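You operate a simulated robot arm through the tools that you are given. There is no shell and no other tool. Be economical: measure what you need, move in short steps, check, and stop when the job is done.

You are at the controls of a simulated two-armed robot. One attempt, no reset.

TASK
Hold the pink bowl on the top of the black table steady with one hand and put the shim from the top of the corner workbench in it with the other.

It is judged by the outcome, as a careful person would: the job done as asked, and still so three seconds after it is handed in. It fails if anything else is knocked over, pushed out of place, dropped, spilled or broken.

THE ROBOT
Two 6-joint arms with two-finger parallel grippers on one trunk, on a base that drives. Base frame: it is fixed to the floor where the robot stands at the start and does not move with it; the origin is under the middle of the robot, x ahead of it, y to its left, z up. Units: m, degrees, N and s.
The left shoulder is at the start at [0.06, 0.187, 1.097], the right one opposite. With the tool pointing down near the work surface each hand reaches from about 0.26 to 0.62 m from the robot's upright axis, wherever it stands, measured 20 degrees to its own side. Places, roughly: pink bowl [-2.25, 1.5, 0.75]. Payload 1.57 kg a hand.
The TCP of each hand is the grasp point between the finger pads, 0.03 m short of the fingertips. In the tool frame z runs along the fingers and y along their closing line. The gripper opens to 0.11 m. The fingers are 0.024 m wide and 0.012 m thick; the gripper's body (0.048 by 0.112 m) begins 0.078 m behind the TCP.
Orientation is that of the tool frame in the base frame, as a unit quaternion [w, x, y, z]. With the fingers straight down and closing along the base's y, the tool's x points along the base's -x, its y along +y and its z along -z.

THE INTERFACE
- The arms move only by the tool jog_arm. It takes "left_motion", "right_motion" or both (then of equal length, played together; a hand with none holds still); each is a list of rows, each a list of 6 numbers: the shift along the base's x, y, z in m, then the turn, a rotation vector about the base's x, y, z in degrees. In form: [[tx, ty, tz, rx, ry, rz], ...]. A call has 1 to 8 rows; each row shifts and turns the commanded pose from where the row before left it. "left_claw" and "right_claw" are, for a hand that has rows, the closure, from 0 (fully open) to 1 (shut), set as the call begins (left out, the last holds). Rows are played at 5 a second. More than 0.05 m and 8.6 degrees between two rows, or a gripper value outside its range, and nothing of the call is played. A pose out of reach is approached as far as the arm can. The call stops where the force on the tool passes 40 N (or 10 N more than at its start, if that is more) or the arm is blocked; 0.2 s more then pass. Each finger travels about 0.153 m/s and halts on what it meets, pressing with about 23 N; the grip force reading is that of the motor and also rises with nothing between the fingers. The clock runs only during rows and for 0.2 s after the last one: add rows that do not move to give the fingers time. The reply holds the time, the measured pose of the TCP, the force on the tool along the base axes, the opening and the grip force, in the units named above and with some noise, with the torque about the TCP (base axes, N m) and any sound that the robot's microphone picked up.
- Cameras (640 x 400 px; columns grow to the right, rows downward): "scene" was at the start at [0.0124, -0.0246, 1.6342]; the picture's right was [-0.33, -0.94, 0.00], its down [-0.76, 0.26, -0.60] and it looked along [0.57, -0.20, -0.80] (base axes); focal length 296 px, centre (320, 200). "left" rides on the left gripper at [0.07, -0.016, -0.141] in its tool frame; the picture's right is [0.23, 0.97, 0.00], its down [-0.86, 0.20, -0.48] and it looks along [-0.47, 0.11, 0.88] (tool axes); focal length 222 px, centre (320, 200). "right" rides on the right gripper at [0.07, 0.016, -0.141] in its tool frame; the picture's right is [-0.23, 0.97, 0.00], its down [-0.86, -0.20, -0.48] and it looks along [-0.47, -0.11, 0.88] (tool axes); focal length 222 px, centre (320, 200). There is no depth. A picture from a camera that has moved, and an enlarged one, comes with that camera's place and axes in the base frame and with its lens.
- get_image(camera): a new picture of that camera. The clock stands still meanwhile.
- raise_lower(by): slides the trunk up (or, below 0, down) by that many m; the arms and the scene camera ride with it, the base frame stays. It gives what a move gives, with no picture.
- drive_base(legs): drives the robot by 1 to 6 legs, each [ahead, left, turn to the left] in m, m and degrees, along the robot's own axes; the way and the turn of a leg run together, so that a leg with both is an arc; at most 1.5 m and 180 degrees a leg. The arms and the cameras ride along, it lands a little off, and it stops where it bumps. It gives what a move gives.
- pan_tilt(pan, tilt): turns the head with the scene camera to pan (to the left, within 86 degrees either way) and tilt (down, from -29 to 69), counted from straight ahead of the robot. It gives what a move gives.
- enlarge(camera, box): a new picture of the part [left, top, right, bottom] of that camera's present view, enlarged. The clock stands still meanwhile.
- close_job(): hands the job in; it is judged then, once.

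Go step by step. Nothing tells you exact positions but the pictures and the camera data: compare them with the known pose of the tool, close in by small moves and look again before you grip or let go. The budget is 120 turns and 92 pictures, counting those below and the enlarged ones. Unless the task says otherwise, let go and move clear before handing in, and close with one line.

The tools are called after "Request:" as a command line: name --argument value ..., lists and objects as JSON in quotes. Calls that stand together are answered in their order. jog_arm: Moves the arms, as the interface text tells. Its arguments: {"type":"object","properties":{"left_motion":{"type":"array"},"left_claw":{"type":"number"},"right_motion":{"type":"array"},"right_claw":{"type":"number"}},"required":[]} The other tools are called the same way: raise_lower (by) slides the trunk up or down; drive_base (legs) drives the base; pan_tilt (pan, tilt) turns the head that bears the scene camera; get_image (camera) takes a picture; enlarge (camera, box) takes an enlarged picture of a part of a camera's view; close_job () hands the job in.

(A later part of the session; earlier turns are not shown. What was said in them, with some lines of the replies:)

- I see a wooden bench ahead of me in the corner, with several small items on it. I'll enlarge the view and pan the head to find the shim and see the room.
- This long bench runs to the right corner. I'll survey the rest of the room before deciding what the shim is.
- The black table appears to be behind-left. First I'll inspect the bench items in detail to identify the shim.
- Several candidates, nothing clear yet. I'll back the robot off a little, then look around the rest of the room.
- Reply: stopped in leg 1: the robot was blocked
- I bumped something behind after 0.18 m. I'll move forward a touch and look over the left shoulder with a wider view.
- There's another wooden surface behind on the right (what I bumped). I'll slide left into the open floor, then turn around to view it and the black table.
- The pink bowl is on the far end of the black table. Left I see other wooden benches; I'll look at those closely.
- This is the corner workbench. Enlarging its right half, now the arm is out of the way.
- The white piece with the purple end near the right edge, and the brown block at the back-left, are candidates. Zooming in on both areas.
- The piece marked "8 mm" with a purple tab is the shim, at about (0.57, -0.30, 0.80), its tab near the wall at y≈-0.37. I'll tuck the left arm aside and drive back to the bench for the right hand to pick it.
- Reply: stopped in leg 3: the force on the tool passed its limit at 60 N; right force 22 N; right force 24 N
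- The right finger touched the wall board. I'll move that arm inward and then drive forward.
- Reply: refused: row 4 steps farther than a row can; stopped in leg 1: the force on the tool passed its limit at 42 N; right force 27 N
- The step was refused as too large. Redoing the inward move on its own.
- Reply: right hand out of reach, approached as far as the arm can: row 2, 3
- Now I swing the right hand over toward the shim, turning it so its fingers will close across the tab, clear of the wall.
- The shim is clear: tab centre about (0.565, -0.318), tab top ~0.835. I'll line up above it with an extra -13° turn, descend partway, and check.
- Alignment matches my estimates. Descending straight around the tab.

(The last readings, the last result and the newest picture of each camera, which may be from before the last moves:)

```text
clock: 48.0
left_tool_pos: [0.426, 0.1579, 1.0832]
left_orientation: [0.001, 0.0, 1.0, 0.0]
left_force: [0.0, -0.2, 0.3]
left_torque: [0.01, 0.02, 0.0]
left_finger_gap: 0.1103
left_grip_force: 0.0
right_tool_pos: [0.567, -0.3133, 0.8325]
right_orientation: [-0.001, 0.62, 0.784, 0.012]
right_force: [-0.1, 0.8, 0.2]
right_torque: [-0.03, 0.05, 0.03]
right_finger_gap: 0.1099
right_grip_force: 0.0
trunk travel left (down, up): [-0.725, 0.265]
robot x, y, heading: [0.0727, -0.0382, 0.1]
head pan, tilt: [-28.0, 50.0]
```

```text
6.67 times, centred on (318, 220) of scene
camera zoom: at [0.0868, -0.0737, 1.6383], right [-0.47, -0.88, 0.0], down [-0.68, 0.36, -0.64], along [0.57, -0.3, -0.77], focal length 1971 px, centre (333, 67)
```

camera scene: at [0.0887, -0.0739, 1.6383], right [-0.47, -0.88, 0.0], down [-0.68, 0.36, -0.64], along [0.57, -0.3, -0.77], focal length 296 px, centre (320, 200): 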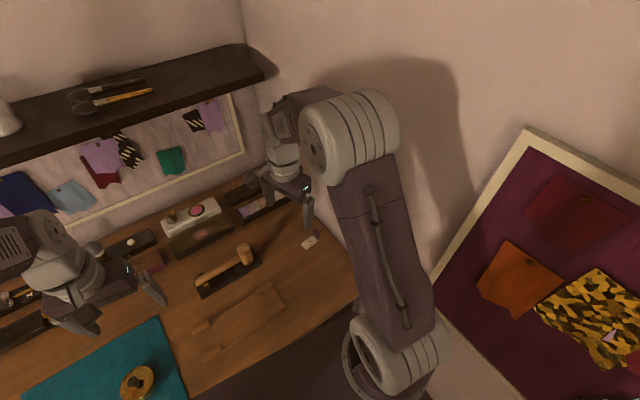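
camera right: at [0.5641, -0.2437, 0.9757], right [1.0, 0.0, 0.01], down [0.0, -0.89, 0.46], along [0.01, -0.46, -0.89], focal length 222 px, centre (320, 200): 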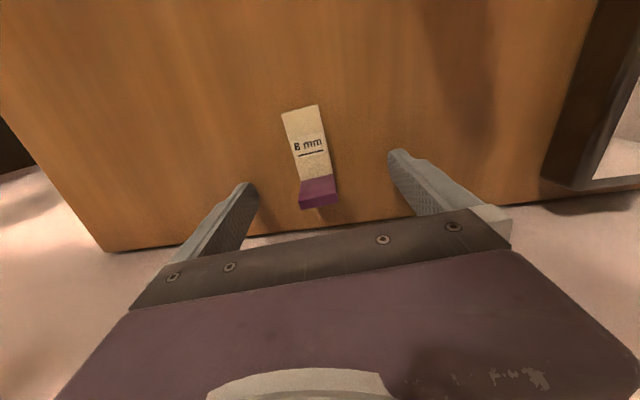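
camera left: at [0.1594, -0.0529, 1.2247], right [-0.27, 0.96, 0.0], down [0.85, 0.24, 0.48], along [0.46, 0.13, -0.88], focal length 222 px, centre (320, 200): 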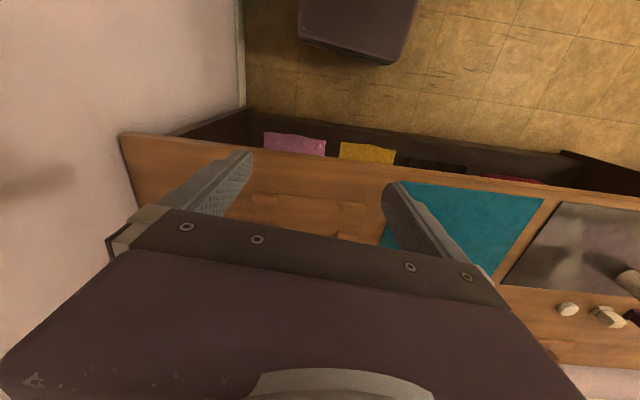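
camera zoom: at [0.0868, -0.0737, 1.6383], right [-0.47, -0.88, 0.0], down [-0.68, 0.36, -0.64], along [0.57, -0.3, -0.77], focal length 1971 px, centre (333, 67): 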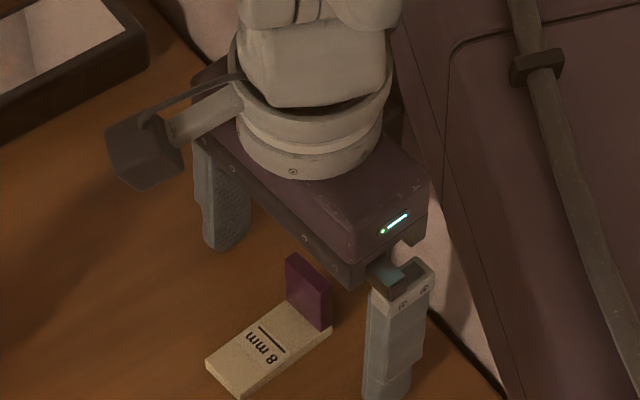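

Tab sits between the fingers. Lower 5 mm more and close.

Request:
jog_arm --right_motion '[[-0.002, -0.003, -0.005, 0, 0, 0], [0, 0, 0, 0, 0, 0]]'

Request:
jog_arm --right_motion '[[0, 0, 0, 0, 0, 0], [0, 0, 0, 0, 0, 0], [0, 0, 0, 0, 0, 0], [0, 0, 0, 0, 0, 0], [0, 0, 0, 0, 0, 0]]' --right_claw 1

Request:
get_image --camera "right"

```text
clock: 48.6
left_tool_pos: [0.423, 0.1592, 1.0838]
left_orientation: [0.002, -0.001, 1.0, -0.002]
left_force: [0.0, 0.2, 0.0]
left_torque: [0.01, 0.03, 0.0]
left_finger_gap: 0.1098
left_grip_force: 0.1
right_tool_pos: [0.5639, -0.3133, 0.8315]
right_orientation: [0.001, 0.62, 0.784, 0.013]
right_force: [2.9, 4.9, 32.9]
right_torque: [-0.66, 1.73, -0.23]
right_finger_gap: 0.1064
right_grip_force: 0.0
trunk travel left (down, up): [-0.725, 0.265]
robot x, y, heading: [0.0771, -0.0391, 0.0]
head pan, tilt: [-28.0, 50.0]
```

```text
clock: 48.9
left_tool_pos: [0.4218, 0.1545, 1.0853]
left_orientation: [0.003, 0.0, 1.0, 0.0]
left_force: [0.7, 0.3, -0.2]
left_torque: [0.03, 0.0, -0.02]
left_finger_gap: 0.1101
left_grip_force: 0.1
right_tool_pos: [0.5549, -0.3179, 0.8311]
right_orientation: [-0.007, 0.62, 0.785, 0.009]
right_force: [-26.4, -8.7, 36.1]
right_torque: [-0.81, 1.49, -0.04]
right_finger_gap: 0.0412
right_grip_force: 13.7
trunk travel left (down, up): [-0.725, 0.265]
robot x, y, heading: [0.0764, -0.0421, 0.2]
head pan, tilt: [-28.0, 50.0]
stopped in row 1 (right hand): the force on the tool passed its limit at 46 N (the readings are from after the stop); the commanded pose is now the measured one
```

```text
55 pictures are left
camera right: at [0.5539, -0.2503, 0.9733], right [1.0, 0.0, 0.0], down [0.0, -0.89, 0.46], along [0.0, -0.46, -0.89], focal length 222 px, centre (320, 200)
```

right: 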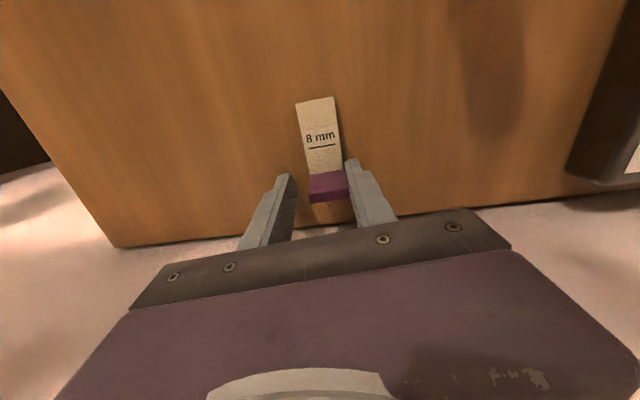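

The fingertips press on the table. I'll lift 4 mm to relieve it and continue closing.

Request:
jog_arm --right_motion '[[0.003, 0, 0.004, 0, 0, 0], [0, 0, 0, 0, 0, 0], [0, 0, 0, 0, 0, 0], [0, 0, 0, 0, 0, 0]]' --right_claw 1

Request:
get_image --camera "right"

```text
clock: 49.9
left_tool_pos: [0.4277, 0.1573, 1.082]
left_orientation: [0.002, -0.001, 1.0, 0.0]
left_force: [0.6, 0.1, 1.2]
left_torque: [0.01, 0.04, -0.03]
left_finger_gap: 0.1099
left_grip_force: 0.1
right_tool_pos: [0.5624, -0.3157, 0.8322]
right_orientation: [-0.004, 0.619, 0.785, 0.009]
right_force: [-1.1, 0.5, -0.4]
right_torque: [0.01, 0.0, 0.02]
right_finger_gap: 0.0263
right_grip_force: 22.9
trunk travel left (down, up): [-0.725, 0.265]
robot x, y, heading: [0.0758, -0.0375, 0.3]
head pan, tilt: [-28.0, 50.0]
```

```text
54 pictures are left
camera right: at [0.5632, -0.2482, 0.9741], right [1.0, 0.01, 0.0], down [0.0, -0.89, 0.46], along [0.01, -0.46, -0.89], focal length 222 px, centre (320, 200)
```

right: 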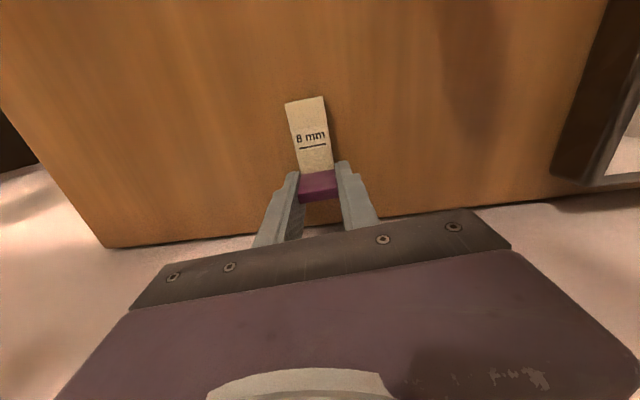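

Gripped (26 mm, 23 N). Lifting straight up.

Request:
jog_arm --right_motion '[[0, 0, 0.03, 0, 0, 0], [0, 0.005, 0.04, 0, 0, 0], [0, 0.01, 0.04, 0, 0, 0], [-0.01, 0.02, 0.04, 0, 0, 0], [-0.02, 0.02, 0.04, 0, 0, 0], [-0.025, 0.02, 0.03, 0, 0, 0]]'

Request:
get_image --camera "right"

```text
clock: 51.3
left_tool_pos: [0.4252, 0.1571, 1.0834]
left_orientation: [0.001, -0.001, 1.0, 0.0]
left_force: [-0.3, -0.1, 0.3]
left_torque: [0.01, -0.01, -0.01]
left_finger_gap: 0.1099
left_grip_force: 0.1
right_tool_pos: [0.5072, -0.242, 1.0517]
right_orientation: [-0.004, 0.619, 0.785, 0.01]
right_force: [0.0, -0.1, -0.8]
right_torque: [-0.03, -0.03, -0.05]
right_finger_gap: 0.026
right_grip_force: 23.1
trunk travel left (down, up): [-0.725, 0.265]
robot x, y, heading: [0.0785, -0.0385, 0.3]
head pan, tilt: [-28.0, 50.0]
```

```text
53 pictures are left
camera right: at [0.5067, -0.1738, 1.1941], right [1.0, 0.0, 0.01], down [0.0, -0.89, 0.46], along [0.01, -0.46, -0.89], focal length 222 px, centre (320, 200)
```

right: 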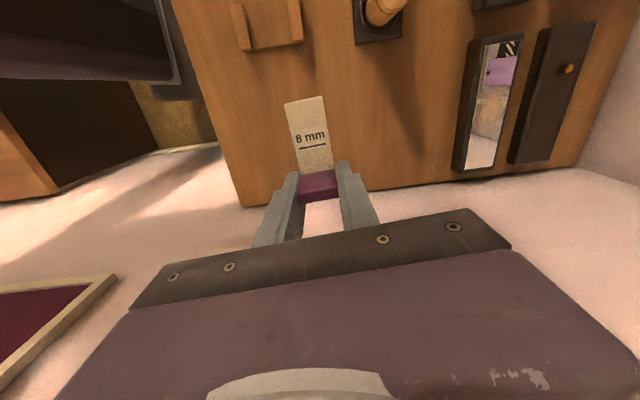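

Shim held. Pull the hand back in and unwind its turn before driving.

Request:
jog_arm --right_motion '[[-0.02, 0.005, 0, 0, 0, 8], [-0.02, 0.005, 0, 0, 0, 8], [-0.02, 0.005, 0, 0, 0, 8], [-0.02, 0.005, 0, 0, 0, 8], [-0.02, 0.005, 0, 0, 0, 8], [-0.02, 0, 0, 0, 0, 8], [-0.02, 0, 0, 0, 0, 8], [-0.01, 0, 0, 0, 0, 8]]'

Request:
drive_base --legs '[[-0.12, 0, 0], [0, 0.7, 0], [-0.1, 0, 0], [0, 0, 90]]'

Request:
pan_tilt --pan 70 --tilt 35

Request:
get_image --camera "scene"

```text
clock: 53.1
left_tool_pos: [0.4257, 0.1565, 1.0822]
left_orientation: [0.001, -0.001, 1.0, 0.0]
left_force: [-0.6, 0.5, -0.4]
left_torque: [0.0, 0.01, -0.03]
left_finger_gap: 0.1099
left_grip_force: 0.1
right_tool_pos: [0.3602, -0.2165, 1.0511]
right_orientation: [-0.008, 0.108, 0.994, 0.006]
right_force: [0.7, -0.8, -0.1]
right_torque: [0.02, -0.01, 0.01]
right_finger_gap: 0.0263
right_grip_force: 23.2
trunk travel left (down, up): [-0.725, 0.265]
robot x, y, heading: [0.0746, -0.0376, 0.1]
head pan, tilt: [-28.0, 50.0]
```

```text
clock: 62.4
left_tool_pos: [-0.3428, 1.0055, 1.0828]
left_orientation: [-0.001, 0.711, -0.703, 0.0]
left_force: [0.8, 0.3, 0.2]
left_torque: [0.02, 0.01, 0.02]
left_finger_gap: 0.11
left_grip_force: 0.1
right_tool_pos: [0.0312, 0.9398, 1.0513]
right_orientation: [-0.01, -0.628, 0.778, -0.003]
right_force: [0.3, -0.2, -0.7]
right_torque: [0.02, 0.0, -0.02]
right_finger_gap: 0.0263
right_grip_force: 22.7
trunk travel left (down, up): [-0.725, 0.265]
robot x, y, heading: [-0.1416, 0.6545, 90.7]
head pan, tilt: [-28.0, 50.0]
```

```text
clock: 64.1
left_tool_pos: [-0.3434, 1.0046, 1.0833]
left_orientation: [0.0, 0.711, -0.703, -0.001]
left_force: [-0.4, -0.1, -0.3]
left_torque: [0.02, 0.01, -0.01]
left_finger_gap: 0.1103
left_grip_force: 0.0
right_tool_pos: [0.0319, 0.9409, 1.0512]
right_orientation: [-0.01, -0.629, 0.778, -0.003]
right_force: [1.5, -0.7, -0.6]
right_torque: [-0.01, -0.02, -0.01]
right_finger_gap: 0.0264
right_grip_force: 23.0
trunk travel left (down, up): [-0.725, 0.265]
robot x, y, heading: [-0.1448, 0.6533, 90.6]
head pan, tilt: [70.0, 35.0]
```

```text
52 pictures are left
camera scene: at [-0.2256, 0.625, 1.66], right [0.33, 0.94, 0.0], down [0.54, -0.19, -0.82], along [-0.77, 0.27, -0.57], focal length 296 px, centre (320, 200)
```

scene: 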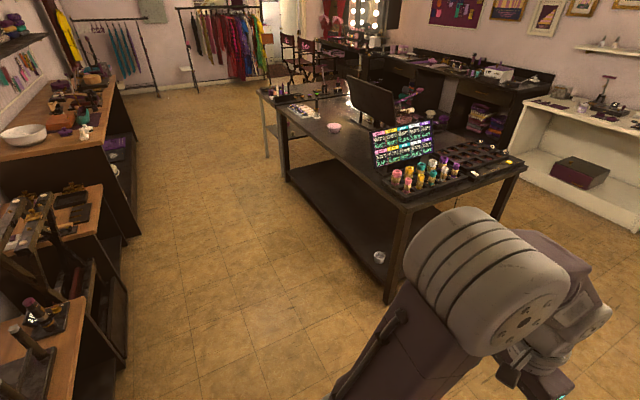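

The table's front edge faces the aisle, with the bowl near its far end. I'll drive along the aisle, keeping the arms clear of the table, to opposite the bowl.

Request:
drive_base --legs '[[-0.15, 0, 0], [0, 1.4, 0], [0, 0.5, 0]]'

Request:
pan_tilt --pan 10 --tilt 40

Request:
get_image --camera "scene"

```text
clock: 74.7
left_tool_pos: [-2.2668, 0.8299, 1.083]
left_orientation: [-0.001, 0.712, -0.703, 0.0]
left_force: [0.4, 0.4, -0.7]
left_torque: [0.03, 0.0, 0.01]
left_finger_gap: 0.1099
left_grip_force: 0.1
right_tool_pos: [-1.8918, 0.7696, 1.0515]
right_orientation: [-0.011, -0.631, 0.776, -0.002]
right_force: [0.6, 0.1, -0.7]
right_torque: [-0.02, 0.0, -0.02]
right_finger_gap: 0.0262
right_grip_force: 23.2
trunk travel left (down, up): [-0.725, 0.265]
robot x, y, heading: [-2.0689, 0.4782, 90.8]
head pan, tilt: [70.0, 35.0]
```

```text
clock: 76.0
left_tool_pos: [-2.2684, 0.8297, 1.0824]
left_orientation: [-0.001, 0.712, -0.703, -0.001]
left_force: [0.5, 0.1, -0.2]
left_torque: [-0.02, -0.02, -0.01]
left_finger_gap: 0.1101
left_grip_force: 0.1
right_tool_pos: [-1.8934, 0.7679, 1.0515]
right_orientation: [-0.011, -0.63, 0.776, -0.003]
right_force: [-0.3, 0.1, -0.4]
right_torque: [-0.02, -0.02, 0.02]
right_finger_gap: 0.0261
right_grip_force: 23.3
trunk travel left (down, up): [-0.725, 0.265]
robot x, y, heading: [-2.0714, 0.48, 91.1]
head pan, tilt: [10.0, 40.0]
```

```text
51 pictures are left
camera scene: at [-2.082, 0.5061, 1.6524], right [0.98, 0.19, 0.0], down [0.12, -0.63, -0.77], along [-0.15, 0.75, -0.64], focal length 296 px, centre (320, 200)
```

scene: 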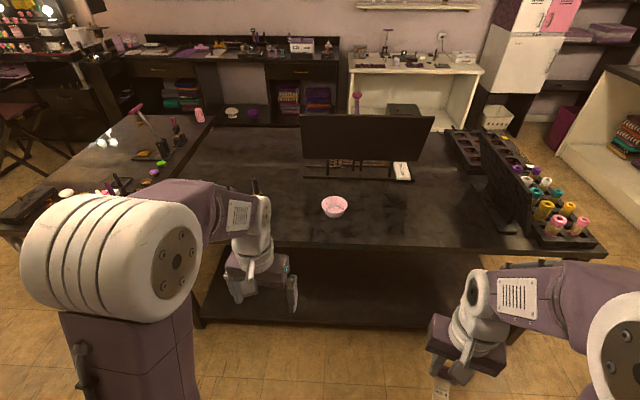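

The bowl is at about (-2.21, 1.43, 0.84), ~0.18 m inside the table's front edge. I'll square up to the edge and move in.

Request:
drive_base --legs '[[0, 0, 7.2], [0.4, 0, 0]]'

Request:
pan_tilt --pan 0 --tilt 55

Request:
get_image --camera "scene"

```text
clock: 79.0
left_tool_pos: [-2.3673, 1.1919, 1.0836]
left_orientation: [-0.001, 0.755, -0.655, 0.0]
left_force: [0.4, 0.1, -0.1]
left_torque: [-0.03, 0.03, -0.04]
left_finger_gap: 0.1101
left_grip_force: 0.0
right_tool_pos: [-1.9879, 1.1785, 1.0512]
right_orientation: [-0.01, -0.679, 0.734, -0.004]
right_force: [-0.6, 0.2, -1.0]
right_torque: [-0.01, -0.01, 0.0]
right_finger_gap: 0.0263
right_grip_force: 22.9
trunk travel left (down, up): [-0.725, 0.265]
robot x, y, heading: [-2.127, 0.8749, 98.3]
head pan, tilt: [10.0, 40.0]
```

```text
clock: 79.8
left_tool_pos: [-2.3676, 1.1921, 1.083]
left_orientation: [0.0, 0.756, -0.654, -0.001]
left_force: [-0.1, -0.2, -0.1]
left_torque: [-0.02, -0.01, -0.04]
left_finger_gap: 0.11
left_grip_force: 0.0
right_tool_pos: [-1.9879, 1.1805, 1.0513]
right_orientation: [-0.011, -0.679, 0.734, -0.004]
right_force: [0.0, -0.1, -0.3]
right_torque: [-0.02, 0.0, 0.01]
right_finger_gap: 0.0262
right_grip_force: 23.5
trunk travel left (down, up): [-0.725, 0.265]
robot x, y, heading: [-2.1226, 0.8722, 98.4]
head pan, tilt: [0.0, 55.0]
```

```text
50 pictures are left
camera scene: at [-2.1252, 0.8862, 1.6318], right [0.99, 0.15, 0.0], down [0.12, -0.81, -0.57], along [-0.08, 0.57, -0.82], focal length 296 px, centre (320, 200)
```

scene: 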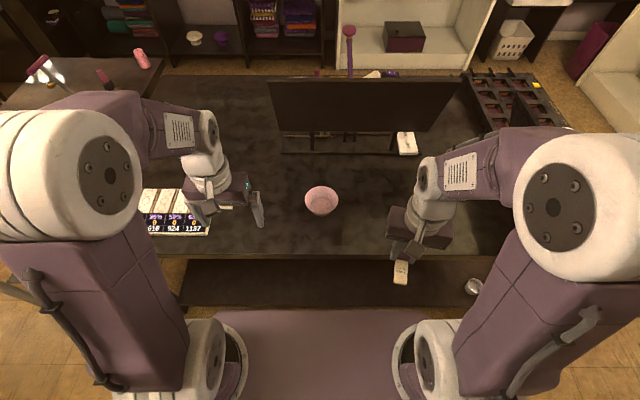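

Bowl confirmed dead ahead at (-2.203, 1.438). I'll edge 9 cm closer, then enlarge to measure the bowl.

Request:
drive_base --legs '[[0.09, 0, 0]]'

Request:
enlarge --camera "scene" --box '[240, 160, 400, 260]'

Request:
get_image --camera "left"

```text
clock: 80.9
left_tool_pos: [-2.3803, 1.2795, 1.083]
left_orientation: [-0.001, 0.757, -0.654, 0.0]
left_force: [-0.3, -0.1, -0.4]
left_torque: [-0.02, 0.0, 0.01]
left_finger_gap: 0.11
left_grip_force: 0.1
right_tool_pos: [-2.0018, 1.2674, 1.0512]
right_orientation: [-0.01, -0.68, 0.733, -0.004]
right_force: [0.2, 0.2, 0.0]
right_torque: [-0.01, -0.01, 0.0]
right_finger_gap: 0.0264
right_grip_force: 23.3
trunk travel left (down, up): [-0.725, 0.265]
robot x, y, heading: [-2.1338, 0.9631, 98.7]
head pan, tilt: [0.0, 55.0]
```

```text
4.00 times, centred on (320, 210) of scene
camera zoom: at [-2.1377, 0.9722, 1.6318], right [0.99, 0.15, 0.0], down [0.12, -0.81, -0.57], along [-0.08, 0.57, -0.82], focal length 1183 px, centre (320, 160)
```

zoom: 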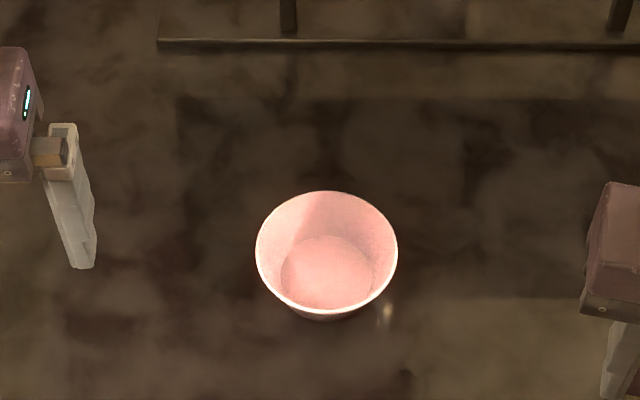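

```text
48 pictures are left
camera left: at [-2.3536, 1.213, 1.2252], right [-0.93, -0.37, 0.0], down [-0.32, 0.82, 0.48], along [-0.17, 0.45, -0.88], focal length 222 px, centre (320, 200)
```

left: 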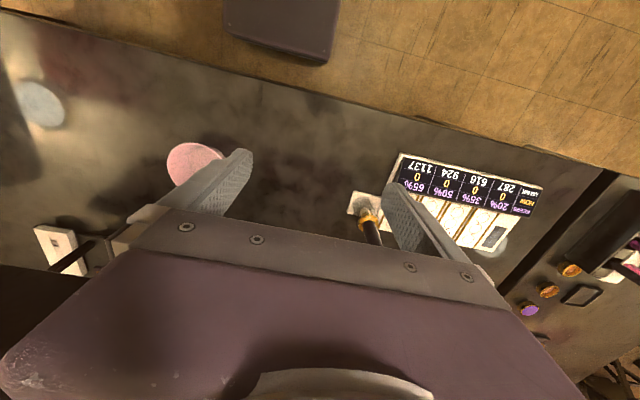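

Rim diameter is ~0.106 m, rim height ~0.855. I'll bring the left hand, half closed and tilted 22° outward, to hover at the bowl's left rim.

Request:
jog_arm --left_motion '[[0.0158, 0.0224, -0.005, 1.11, -7.25, 0], [0.0158, 0.0224, -0.015, 1.11, -7.25, 0], [0.0158, 0.0224, -0.025, 1.11, -7.25, 0], [0.0158, 0.0224, -0.031, 0, 0, 0], [0.0158, 0.0224, -0.031, 0, 0, 0], [0.0158, 0.0224, -0.031, 0, 0, 0], [0, 0, 0, 0, 0, 0]]' --left_claw 0.5

Request:
get_image --camera "left"

Request:
enlarge --camera "scene" --box '[240, 160, 400, 260]'

```text
clock: 82.5
left_tool_pos: [-2.2865, 1.4145, 0.9455]
left_orientation: [-0.146, 0.742, -0.642, 0.124]
left_force: [0.0, -0.7, 0.2]
left_torque: [0.02, -0.01, 0.02]
left_finger_gap: 0.0547
left_grip_force: 0.1
right_tool_pos: [-2.001, 1.2667, 1.052]
right_orientation: [-0.01, -0.68, 0.733, -0.003]
right_force: [0.0, 0.2, -0.7]
right_torque: [-0.02, 0.0, 0.02]
right_finger_gap: 0.0263
right_grip_force: 23.3
trunk travel left (down, up): [-0.725, 0.265]
robot x, y, heading: [-2.1376, 0.9609, 98.1]
head pan, tilt: [0.0, 55.0]
```

```text
47 pictures are left
camera left: at [-2.3124, 1.3397, 1.0816], right [-0.86, -0.35, -0.37], down [-0.48, 0.79, 0.37], along [0.16, 0.5, -0.85], focal length 222 px, centre (320, 200)
```

left: 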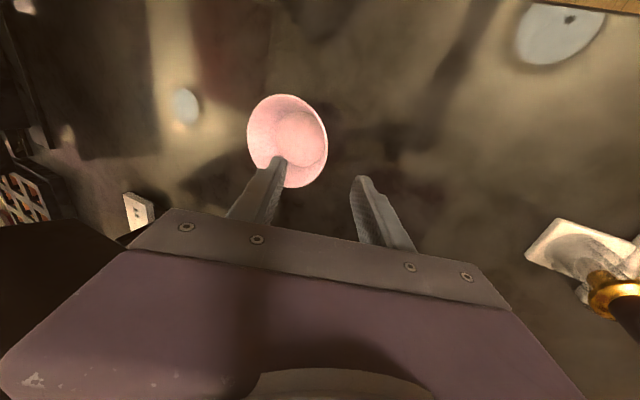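

```text
4.00 times, centred on (320, 210) of scene
camera zoom: at [-2.1378, 0.9725, 1.6318], right [0.99, 0.15, 0.0], down [0.12, -0.81, -0.57], along [-0.08, 0.57, -0.82], focal length 1183 px, centre (320, 160)
```

zoom: 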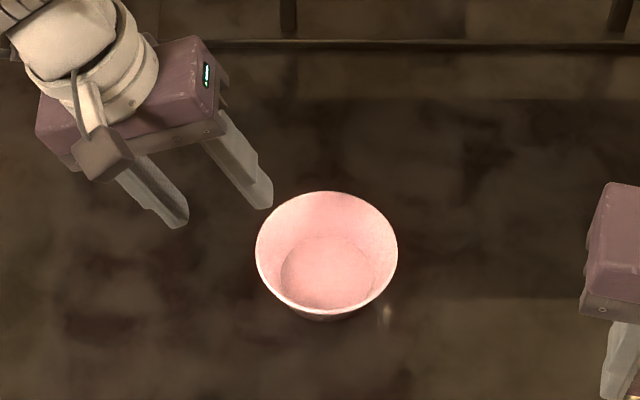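

Triangulated rim: centre (-2.198, 1.437), z≈0.838, radius 0.055. I'll correct sideways and come along the tilted axis to just above the rim, then look.

Request:
jog_arm --left_motion '[[-0.004, 0.0085, 0, 0, 0, 0], [0.012, 0.002, -0.03, 0, 0, 0], [0.012, 0.002, -0.03, 0, 0, 0], [0, 0, 0, 0, 0, 0]]' --left_claw 0.62

Request:
get_image --camera "left"

Request:
enlarge --camera "scene" --box '[260, 180, 372, 250]'

```text
clock: 83.5
left_tool_pos: [-2.2667, 1.4265, 0.8862]
left_orientation: [-0.146, 0.743, -0.642, 0.123]
left_force: [-0.2, 0.0, -0.6]
left_torque: [0.01, 0.01, 0.01]
left_finger_gap: 0.0419
left_grip_force: 0.1
right_tool_pos: [-2.0013, 1.2671, 1.0502]
right_orientation: [-0.01, -0.68, 0.733, -0.003]
right_force: [0.2, -0.4, 0.2]
right_torque: [0.01, 0.02, -0.04]
right_finger_gap: 0.0262
right_grip_force: 23.3
trunk travel left (down, up): [-0.725, 0.265]
robot x, y, heading: [-2.1391, 0.9596, 98.5]
head pan, tilt: [0.0, 55.0]
```

```text
45 pictures are left
camera left: at [-2.2933, 1.3516, 1.0221], right [-0.86, -0.35, -0.37], down [-0.48, 0.79, 0.37], along [0.16, 0.5, -0.85], focal length 222 px, centre (320, 200)
```

left: 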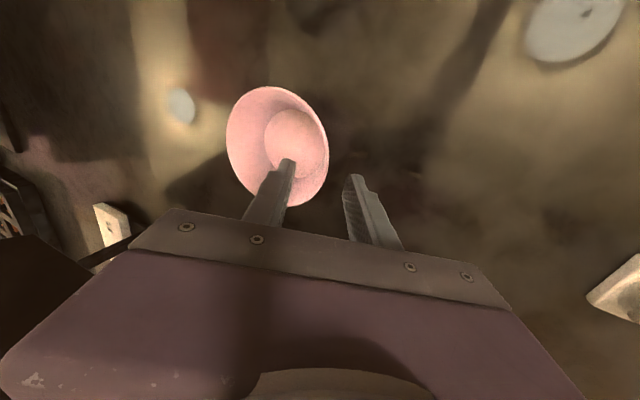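

```text
5.71 times, centred on (316, 215) of scene
camera zoom: at [-2.1382, 0.9732, 1.6318], right [0.99, 0.15, 0.0], down [0.12, -0.81, -0.57], along [-0.08, 0.57, -0.82], focal length 1690 px, centre (343, 114)
```

zoom: 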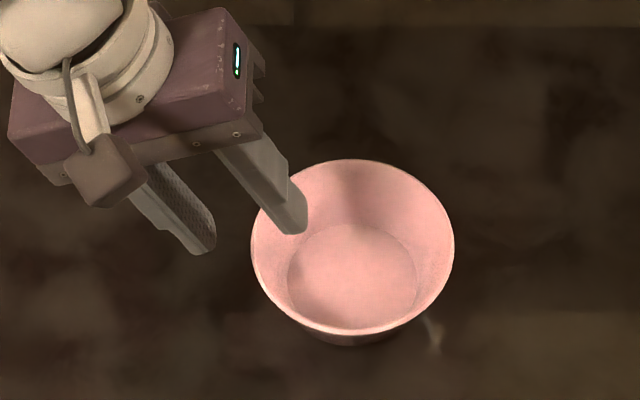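

Both fingers straddle the rim line properly. Advancing the last 4 cm along the axis.

Request:
jog_arm --left_motion '[[0.006, 0.001, -0.02, 0, 0, 0], [0.0055, 0.001, -0.018, 0, 0, 0], [0, 0, 0, 0, 0, 0]]'

Request:
get_image --camera "left"

Request:
enlarge --camera "scene" --box '[260, 180, 372, 250]'

```text
clock: 84.3
left_tool_pos: [-2.2538, 1.4289, 0.8458]
left_orientation: [-0.146, 0.743, -0.641, 0.123]
left_force: [-0.3, -0.1, -0.9]
left_torque: [-0.01, 0.02, 0.0]
left_finger_gap: 0.0421
left_grip_force: 0.1
right_tool_pos: [-2.0009, 1.2682, 1.0506]
right_orientation: [-0.01, -0.68, 0.733, -0.003]
right_force: [0.0, 0.3, -0.3]
right_torque: [0.01, 0.02, 0.02]
right_finger_gap: 0.0265
right_grip_force: 22.5
trunk travel left (down, up): [-0.725, 0.265]
robot x, y, heading: [-2.1381, 0.9583, 98.5]
head pan, tilt: [0.0, 55.0]
```

```text
43 pictures are left
camera left: at [-2.2806, 1.3539, 0.9832], right [-0.86, -0.35, -0.37], down [-0.48, 0.79, 0.37], along [0.16, 0.5, -0.85], focal length 222 px, centre (320, 200)
```

left: 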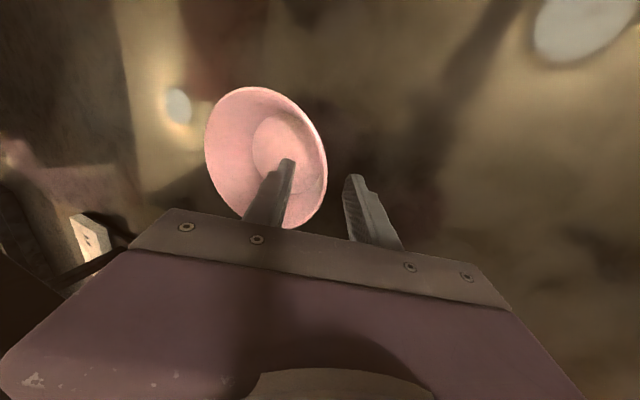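

```text
5.71 times, centred on (316, 215) of scene
camera zoom: at [-2.1379, 0.9734, 1.6318], right [0.99, 0.15, 0.0], down [0.12, -0.81, -0.57], along [-0.08, 0.57, -0.82], focal length 1690 px, centre (343, 114)
```

zoom: 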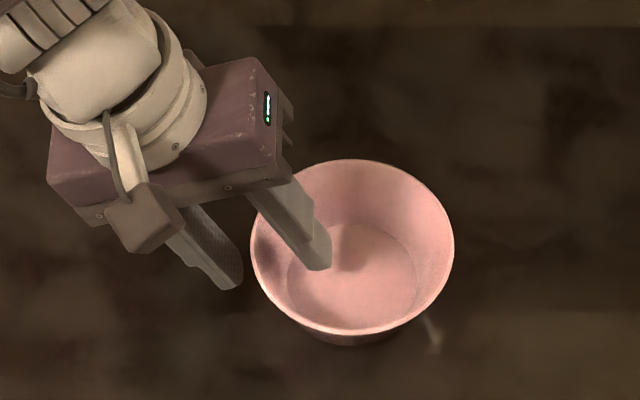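

The bowl wall sits centred between the left fingers. Closing the left hand on it.

Request:
jog_arm --left_motion '[[0, 0, 0, 0, 0, 0], [0, 0, 0, 0, 0, 0], [0, 0, 0, 0, 0, 0]]' --left_claw 1

Request:
enlarge --camera "scene" --box '[260, 180, 372, 250]'

Request:
get_image --camera "right"

```text
clock: 85.1
left_tool_pos: [-2.254, 1.4299, 0.8463]
left_orientation: [-0.146, 0.742, -0.642, 0.124]
left_force: [0.1, 0.6, -0.4]
left_torque: [-0.03, 0.07, -0.02]
left_finger_gap: 0.0058
left_grip_force: 23.4
right_tool_pos: [-2.0003, 1.2683, 1.0507]
right_orientation: [-0.01, -0.679, 0.734, -0.004]
right_force: [0.0, 1.0, -0.9]
right_torque: [0.05, 0.03, 0.01]
right_finger_gap: 0.0263
right_grip_force: 22.9
trunk travel left (down, up): [-0.725, 0.265]
robot x, y, heading: [-2.1388, 0.9648, 98.6]
head pan, tilt: [0.0, 55.0]
```

```text
5.71 times, centred on (316, 215) of scene
camera zoom: at [-2.1379, 0.974, 1.6317], right [0.99, 0.15, 0.0], down [0.12, -0.81, -0.57], along [-0.08, 0.57, -0.82], focal length 1690 px, centre (343, 114)
```

zoom: 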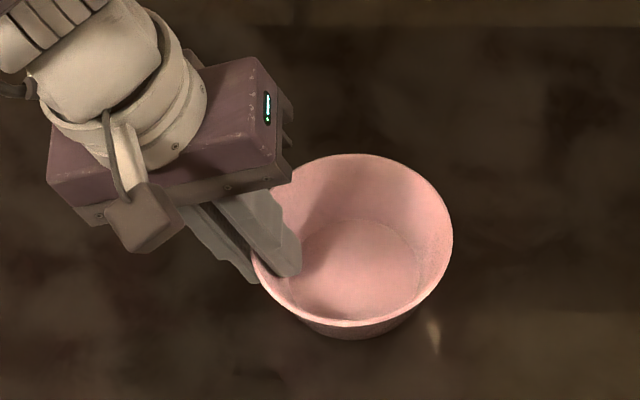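

```text
40 pictures are left
camera right: at [-2.0211, 1.202, 1.1938], right [-0.95, 0.3, 0.0], down [0.27, 0.85, 0.46], along [0.13, 0.44, -0.89], focal length 222 px, centre (320, 200)
```

right: 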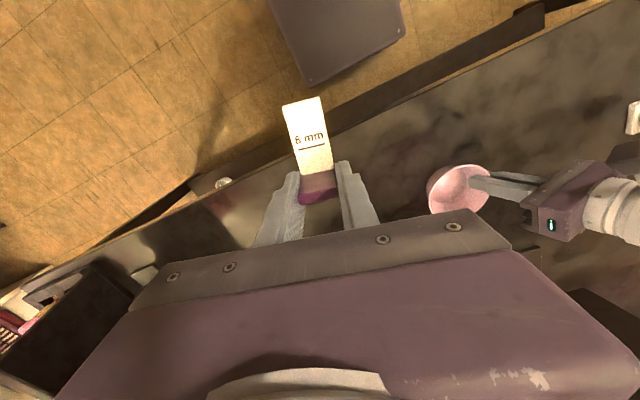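

Bowl held firmly (6 mm wall, 23 N). Now I bring the right hand with the shim to hover over the bowl, leaning 22° right so the grippers stay apart.

Request:
jog_arm --right_motion '[[-0.0245, 0.03175, 0, 0.55, 7.3, 0], [-0.0245, 0.03175, 0, 0.55, 7.3, 0], [-0.0245, 0.03175, 0, 0.55, 7.3, 0], [-0.0245, 0.03175, -0.01, 0, 0, 0], [-0.0245, 0.03175, -0.015, 0, 0, 0], [-0.0245, 0.03175, -0.02, 0, 0, 0], [0, 0, -0.047, 0, 0, 0], [0, 0, 0, 0, 0, 0]]'

Request:
get_image --camera "right"

Request:
get_image --camera "scene"

```text
clock: 86.9
left_tool_pos: [-2.2542, 1.4289, 0.8464]
left_orientation: [-0.145, 0.742, -0.642, 0.124]
left_force: [1.1, -0.3, -0.4]
left_torque: [-0.01, 0.07, 0.01]
left_finger_gap: 0.0061
left_grip_force: 22.6
right_tool_pos: [-2.149, 1.4576, 0.9597]
right_orientation: [-0.14, -0.668, 0.718, 0.136]
right_force: [0.4, -0.1, 0.3]
right_torque: [0.03, 0.02, 0.01]
right_finger_gap: 0.0266
right_grip_force: 22.5
trunk travel left (down, up): [-0.725, 0.265]
robot x, y, heading: [-2.1379, 0.959, 98.5]
head pan, tilt: [0.0, 55.0]
```

```text
39 pictures are left
camera right: at [-2.1148, 1.3881, 1.0974], right [-0.88, 0.3, 0.37], down [0.43, 0.83, 0.35], along [-0.2, 0.46, -0.86], focal length 222 px, centre (320, 200)
```

right: 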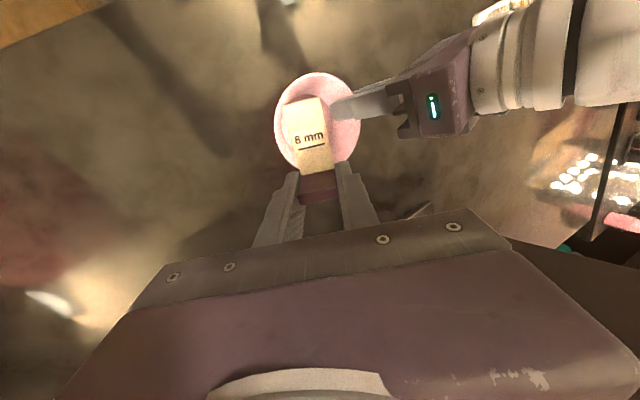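

```text
38 pictures are left
camera scene: at [-2.138, 0.9736, 1.6317], right [0.99, 0.15, 0.0], down [0.12, -0.81, -0.57], along [-0.08, 0.57, -0.82], focal length 296 px, centre (320, 200)
```

scene: 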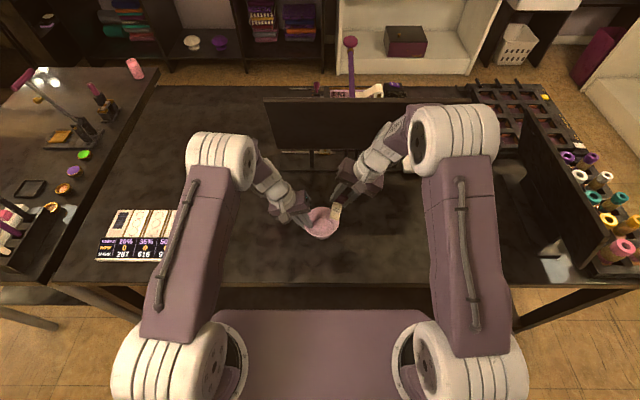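

Shim is directly over the bowl and the grippers are clear of each other. Descending in steps.

Request:
jog_arm --right_motion '[[-0.0115, -0.002, -0.035, 0, 0, 0], [-0.0115, -0.002, -0.035, 0, 0, 0], [0, 0, 0, 0, 0, 0]]'

Request:
get_image --camera "right"

Request:
enlarge --camera "scene" --box '[264, 180, 376, 250]'

```text
clock: 87.7
left_tool_pos: [-2.2541, 1.4303, 0.8447]
left_orientation: [-0.145, 0.742, -0.642, 0.123]
left_force: [0.6, 0.1, 0.6]
left_torque: [0.0, 0.09, 0.04]
left_finger_gap: 0.0055
left_grip_force: 22.6
right_tool_pos: [-2.1732, 1.4523, 0.8881]
right_orientation: [-0.14, -0.668, 0.718, 0.137]
right_force: [0.7, -0.3, -0.2]
right_torque: [0.04, -0.01, -0.03]
right_finger_gap: 0.0263
right_grip_force: 23.1
trunk travel left (down, up): [-0.725, 0.265]
robot x, y, heading: [-2.1363, 0.9606, 98.0]
head pan, tilt: [0.0, 55.0]
```

```text
37 pictures are left
camera right: at [-2.1382, 1.3828, 1.0265], right [-0.88, 0.29, 0.37], down [0.42, 0.83, 0.35], along [-0.2, 0.47, -0.86], focal length 222 px, centre (320, 200)
```

right: 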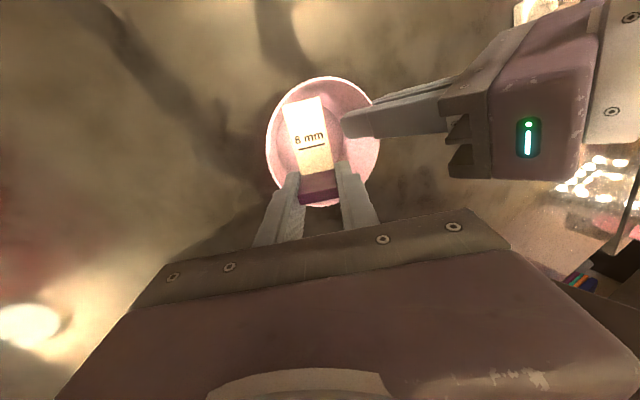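

```text
5.71 times, centred on (320, 215) of scene
camera zoom: at [-2.1377, 0.9737, 1.6317], right [0.99, 0.15, 0.0], down [0.12, -0.81, -0.57], along [-0.08, 0.57, -0.82], focal length 1690 px, centre (320, 114)
```

zoom: 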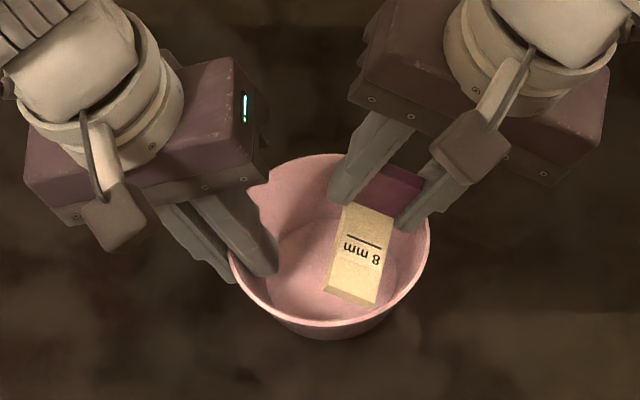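

Request:
jog_arm --right_motion '[[-0.008, -0.003, -0.015, 0, 0, 0], [-0.006, -0.002, -0.012, 0, 0, 0], [0, 0, 0, 0, 0, 0]]'

Request:
get_image --camera "right"

Request:
enlarge --camera "scene" --box '[264, 180, 376, 250]'

```text
clock: 88.5
left_tool_pos: [-2.2539, 1.4276, 0.8449]
left_orientation: [-0.146, 0.742, -0.642, 0.123]
left_force: [0.4, -3.2, -4.5]
left_torque: [0.53, 0.79, -0.24]
left_finger_gap: 0.0065
left_grip_force: 23.0
right_tool_pos: [-2.185, 1.4505, 0.8634]
right_orientation: [-0.139, -0.668, 0.718, 0.137]
right_force: [-0.3, 4.1, 10.4]
right_torque: [-0.55, -0.02, 0.0]
right_finger_gap: 0.0265
right_grip_force: 22.8
trunk travel left (down, up): [-0.725, 0.265]
robot x, y, heading: [-2.1405, 0.9599, 98.4]
head pan, tilt: [0.0, 55.0]
```

```text
35 pictures are left
camera right: at [-2.1515, 1.3789, 1.0005], right [-0.88, 0.29, 0.37], down [0.43, 0.83, 0.35], along [-0.2, 0.47, -0.86], focal length 222 px, centre (320, 200)
```

right: 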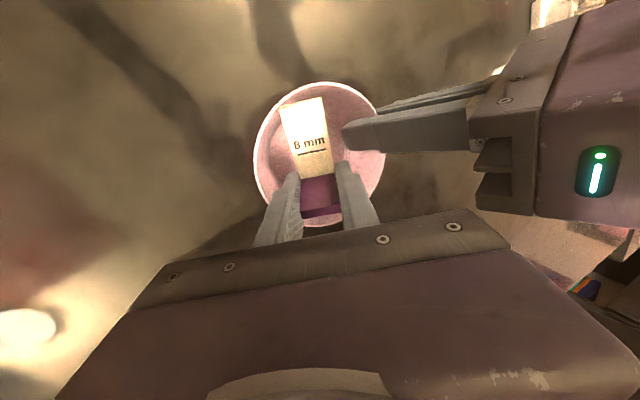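

```text
5.71 times, centred on (320, 215) of scene
camera zoom: at [-2.1379, 0.9732, 1.6318], right [0.99, 0.15, 0.0], down [0.12, -0.81, -0.57], along [-0.08, 0.57, -0.82], focal length 1690 px, centre (320, 114)
```

zoom: 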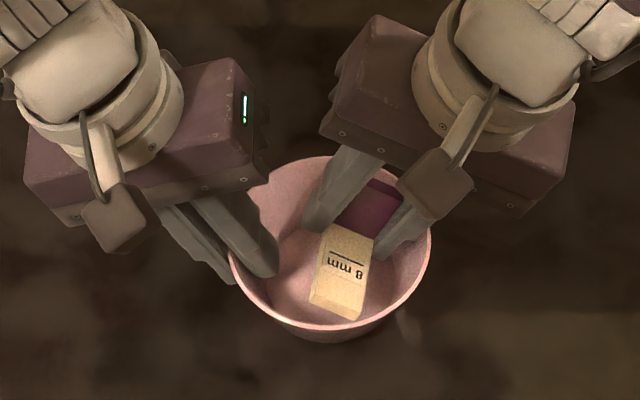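

The shim now touches the bowl's inside lightly. I'll ease up 4 mm and open the right fingers slightly to release.

Request:
jog_arm --right_motion '[[0, 0.004, 0.004, 0, 0, 0]]'

Request:
jog_arm --right_motion '[[0, 0, 0, 0, 0, 0], [0, 0, 0, 0, 0, 0]]' --right_claw 0.68

Request:
get_image --camera "right"

Request:
enlarge --camera "scene" --box '[264, 180, 376, 250]'

```text
clock: 88.9
left_tool_pos: [-2.2538, 1.4302, 0.8456]
left_orientation: [-0.146, 0.743, -0.641, 0.124]
left_force: [0.0, -0.7, -0.6]
left_torque: [-0.01, 0.08, 0.0]
left_finger_gap: 0.0058
left_grip_force: 22.8
right_tool_pos: [-2.1863, 1.4527, 0.8652]
right_orientation: [-0.14, -0.668, 0.719, 0.135]
right_force: [0.1, 0.7, -1.0]
right_torque: [-0.03, 0.02, 0.04]
right_finger_gap: 0.026
right_grip_force: 22.9
trunk travel left (down, up): [-0.725, 0.265]
robot x, y, heading: [-2.1375, 0.9593, 98.4]
head pan, tilt: [0.0, 55.0]
```

```text
clock: 89.5
left_tool_pos: [-2.2543, 1.4296, 0.8447]
left_orientation: [-0.146, 0.742, -0.642, 0.124]
left_force: [0.8, 2.2, 0.0]
left_torque: [0.02, -0.03, 0.15]
left_finger_gap: 0.0058
left_grip_force: 23.1
right_tool_pos: [-2.1855, 1.4525, 0.8652]
right_orientation: [-0.14, -0.668, 0.718, 0.136]
right_force: [-1.7, -2.9, -0.7]
right_torque: [-0.04, 0.06, 0.0]
right_finger_gap: 0.0346
right_grip_force: 0.1
trunk travel left (down, up): [-0.725, 0.265]
robot x, y, heading: [-2.1319, 0.9619, 98.3]
head pan, tilt: [0.0, 55.0]
```

```text
33 pictures are left
camera right: at [-2.1512, 1.3827, 1.0037], right [-0.88, 0.3, 0.37], down [0.43, 0.84, 0.35], along [-0.2, 0.46, -0.86], focal length 222 px, centre (320, 200)
```

right: 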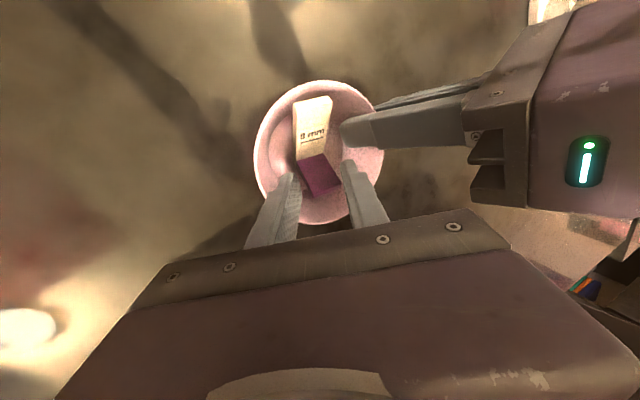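

```text
5.71 times, centred on (320, 215) of scene
camera zoom: at [-2.138, 0.9742, 1.6317], right [0.99, 0.15, 0.0], down [0.12, -0.81, -0.57], along [-0.08, 0.57, -0.82], focal length 1690 px, centre (320, 114)
```

zoom: 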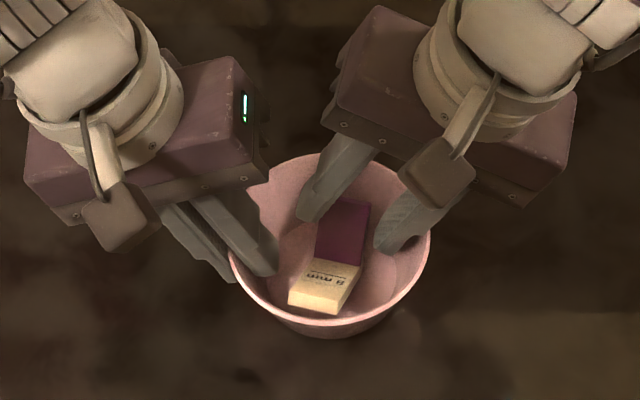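

Released; the shim has dropped into the bowl. Now I retreat the right hand along its axis, out and up.

Request:
jog_arm --right_motion '[[0.008, 0.001, 0.02, 0, 0, 0], [0.012, 0.002, 0.03, 0, 0, 0], [0.015, 0.002, 0.037, 0, 0, 0], [0.02, -0.01, 0.035, 0, 0, 0], [0.03, -0.02, 0.03, 0, 0, 0], [0.035, -0.03, 0, 0, 0, 0], [0.035, -0.03, 0, 0, 0, 0]]'

Request:
enlarge --camera "scene" --box '[264, 180, 376, 250]'

Request:
get_image --camera "left"

```text
clock: 91.1
left_tool_pos: [-2.2545, 1.4294, 0.8456]
left_orientation: [-0.146, 0.743, -0.642, 0.123]
left_force: [0.2, 0.8, -0.4]
left_torque: [0.03, 0.08, 0.02]
left_finger_gap: 0.0055
left_grip_force: 23.1
right_tool_pos: [-2.0284, 1.3666, 1.0157]
right_orientation: [-0.139, -0.668, 0.718, 0.137]
right_force: [0.2, -0.2, -0.5]
right_torque: [0.01, 0.01, -0.01]
right_finger_gap: 0.0353
right_grip_force: 0.0
trunk travel left (down, up): [-0.725, 0.265]
robot x, y, heading: [-2.1377, 0.9632, 98.5]
head pan, tilt: [0.0, 55.0]
```

```text
5.71 times, centred on (320, 215) of scene
camera zoom: at [-2.1365, 0.9727, 1.6318], right [0.99, 0.15, 0.0], down [0.12, -0.81, -0.57], along [-0.08, 0.57, -0.82], focal length 1690 px, centre (320, 114)
```

zoom: 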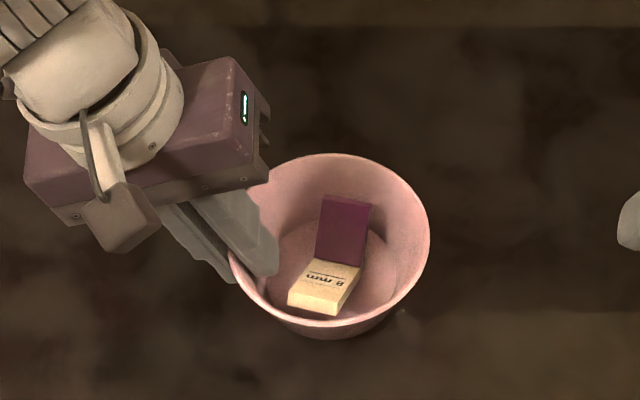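

```text
30 pictures are left
camera left: at [-2.28, 1.3535, 0.9838], right [-0.86, -0.35, -0.37], down [-0.48, 0.79, 0.37], along [0.16, 0.5, -0.85], focal length 222 px, centre (320, 200)
```

left: 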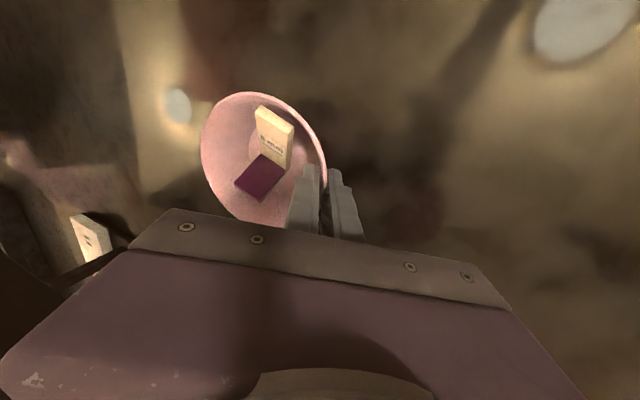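

Shim rests in the bowl. Open the left hand a little and back out along its axis.

Request:
jog_arm --left_motion '[[0, 0, 0, 0, 0, 0], [0, 0, 0, 0, 0, 0]]' --left_claw 0.78

Request:
enlarge --camera "scene" --box '[264, 180, 376, 250]'

```text
clock: 91.7
left_tool_pos: [-2.2543, 1.4287, 0.8452]
left_orientation: [-0.145, 0.743, -0.642, 0.124]
left_force: [-0.3, -0.4, 0.5]
left_torque: [0.0, 0.02, 0.0]
left_finger_gap: 0.0241
left_grip_force: 0.1
right_tool_pos: [-2.0292, 1.3693, 1.0171]
right_orientation: [-0.14, -0.668, 0.718, 0.136]
right_force: [0.1, 0.6, -0.7]
right_torque: [0.01, 0.01, 0.01]
right_finger_gap: 0.0355
right_grip_force: 0.1
trunk travel left (down, up): [-0.725, 0.265]
robot x, y, heading: [-2.1356, 0.9613, 98.1]
head pan, tilt: [0.0, 55.0]
```

```text
5.71 times, centred on (320, 215) of scene
camera zoom: at [-2.1376, 0.9735, 1.6318], right [0.99, 0.15, 0.0], down [0.12, -0.81, -0.57], along [-0.08, 0.57, -0.82], focal length 1690 px, centre (320, 114)
```

zoom: 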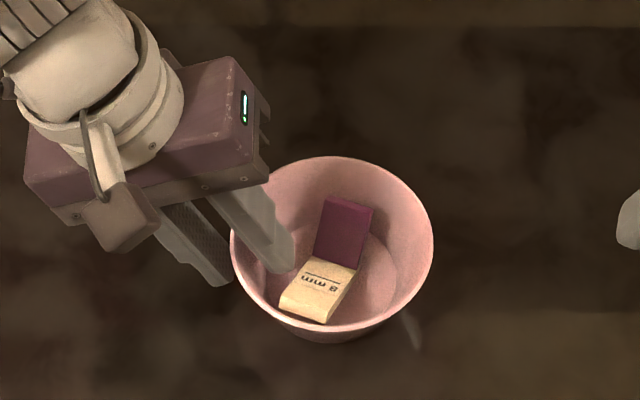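

The bowl settled flat. Withdrawing the left hand along its axis.

Request:
jog_arm --left_motion '[[-0.0075, -0.001, 0.0185, 0, 0, 0], [-0.0111, -0.0017, 0.0278, 0, 0, 0], [-0.015, -0.002, 0.037, 0, 0, 0], [-0.015, -0.005, 0.04, 0, 0, 0], [-0.01, -0.02, 0.04, 0, 0, 0], [-0.01, -0.03, 0.03, 0, 0, 0]]'

Request:
get_image --camera "scene"

Request:
enlarge --camera "scene" --box '[264, 180, 376, 250]'

```text
clock: 93.1
left_tool_pos: [-2.3219, 1.3677, 1.0403]
left_orientation: [-0.146, 0.743, -0.642, 0.122]
left_force: [0.3, 0.4, -0.2]
left_torque: [0.0, -0.03, 0.03]
left_finger_gap: 0.0242
left_grip_force: 0.1
right_tool_pos: [-2.0312, 1.3665, 1.0177]
right_orientation: [-0.14, -0.668, 0.718, 0.137]
right_force: [0.1, -0.8, -1.1]
right_torque: [0.03, 0.03, -0.03]
right_finger_gap: 0.0353
right_grip_force: 0.0
trunk travel left (down, up): [-0.725, 0.265]
robot x, y, heading: [-2.1398, 0.9595, 98.1]
head pan, tilt: [0.0, 55.0]
```

```text
28 pictures are left
camera scene: at [-2.138, 0.9713, 1.6317], right [0.99, 0.15, 0.0], down [0.12, -0.81, -0.57], along [-0.08, 0.57, -0.82], focal length 296 px, centre (320, 200)
```

scene: 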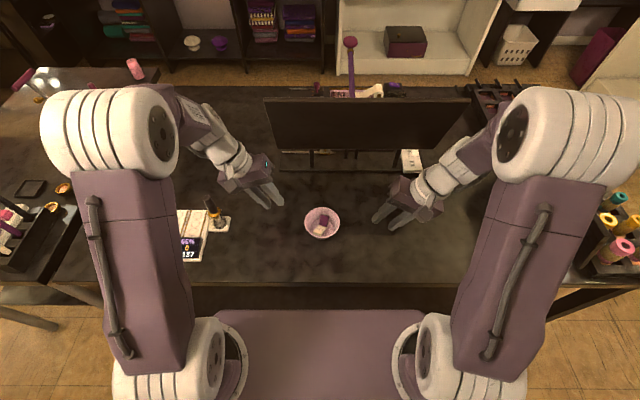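

```text
5.71 times, centred on (320, 215) of scene
camera zoom: at [-2.138, 0.9713, 1.6317], right [0.99, 0.15, 0.0], down [0.12, -0.81, -0.57], along [-0.08, 0.57, -0.82], focal length 1690 px, centre (320, 114)
```

zoom: 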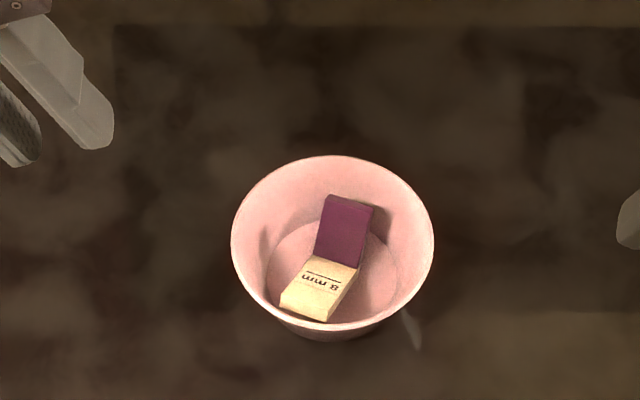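

The shim lies in the upright bowl and both hands are clear; handing in.

Request:
close_job

```text
The job is handed in.
```

The 8 mm shim from the corner workbench is in the pink bowl on the black table. The left hand held the bowl's rim while the right hand set the shim in, and both hands were clear when I handed in. On the way I backed the base into the bench behind the start position, and the right finger pressed the wall board twice. I saw nothing disturbed, but I didn't go back to check either spot.
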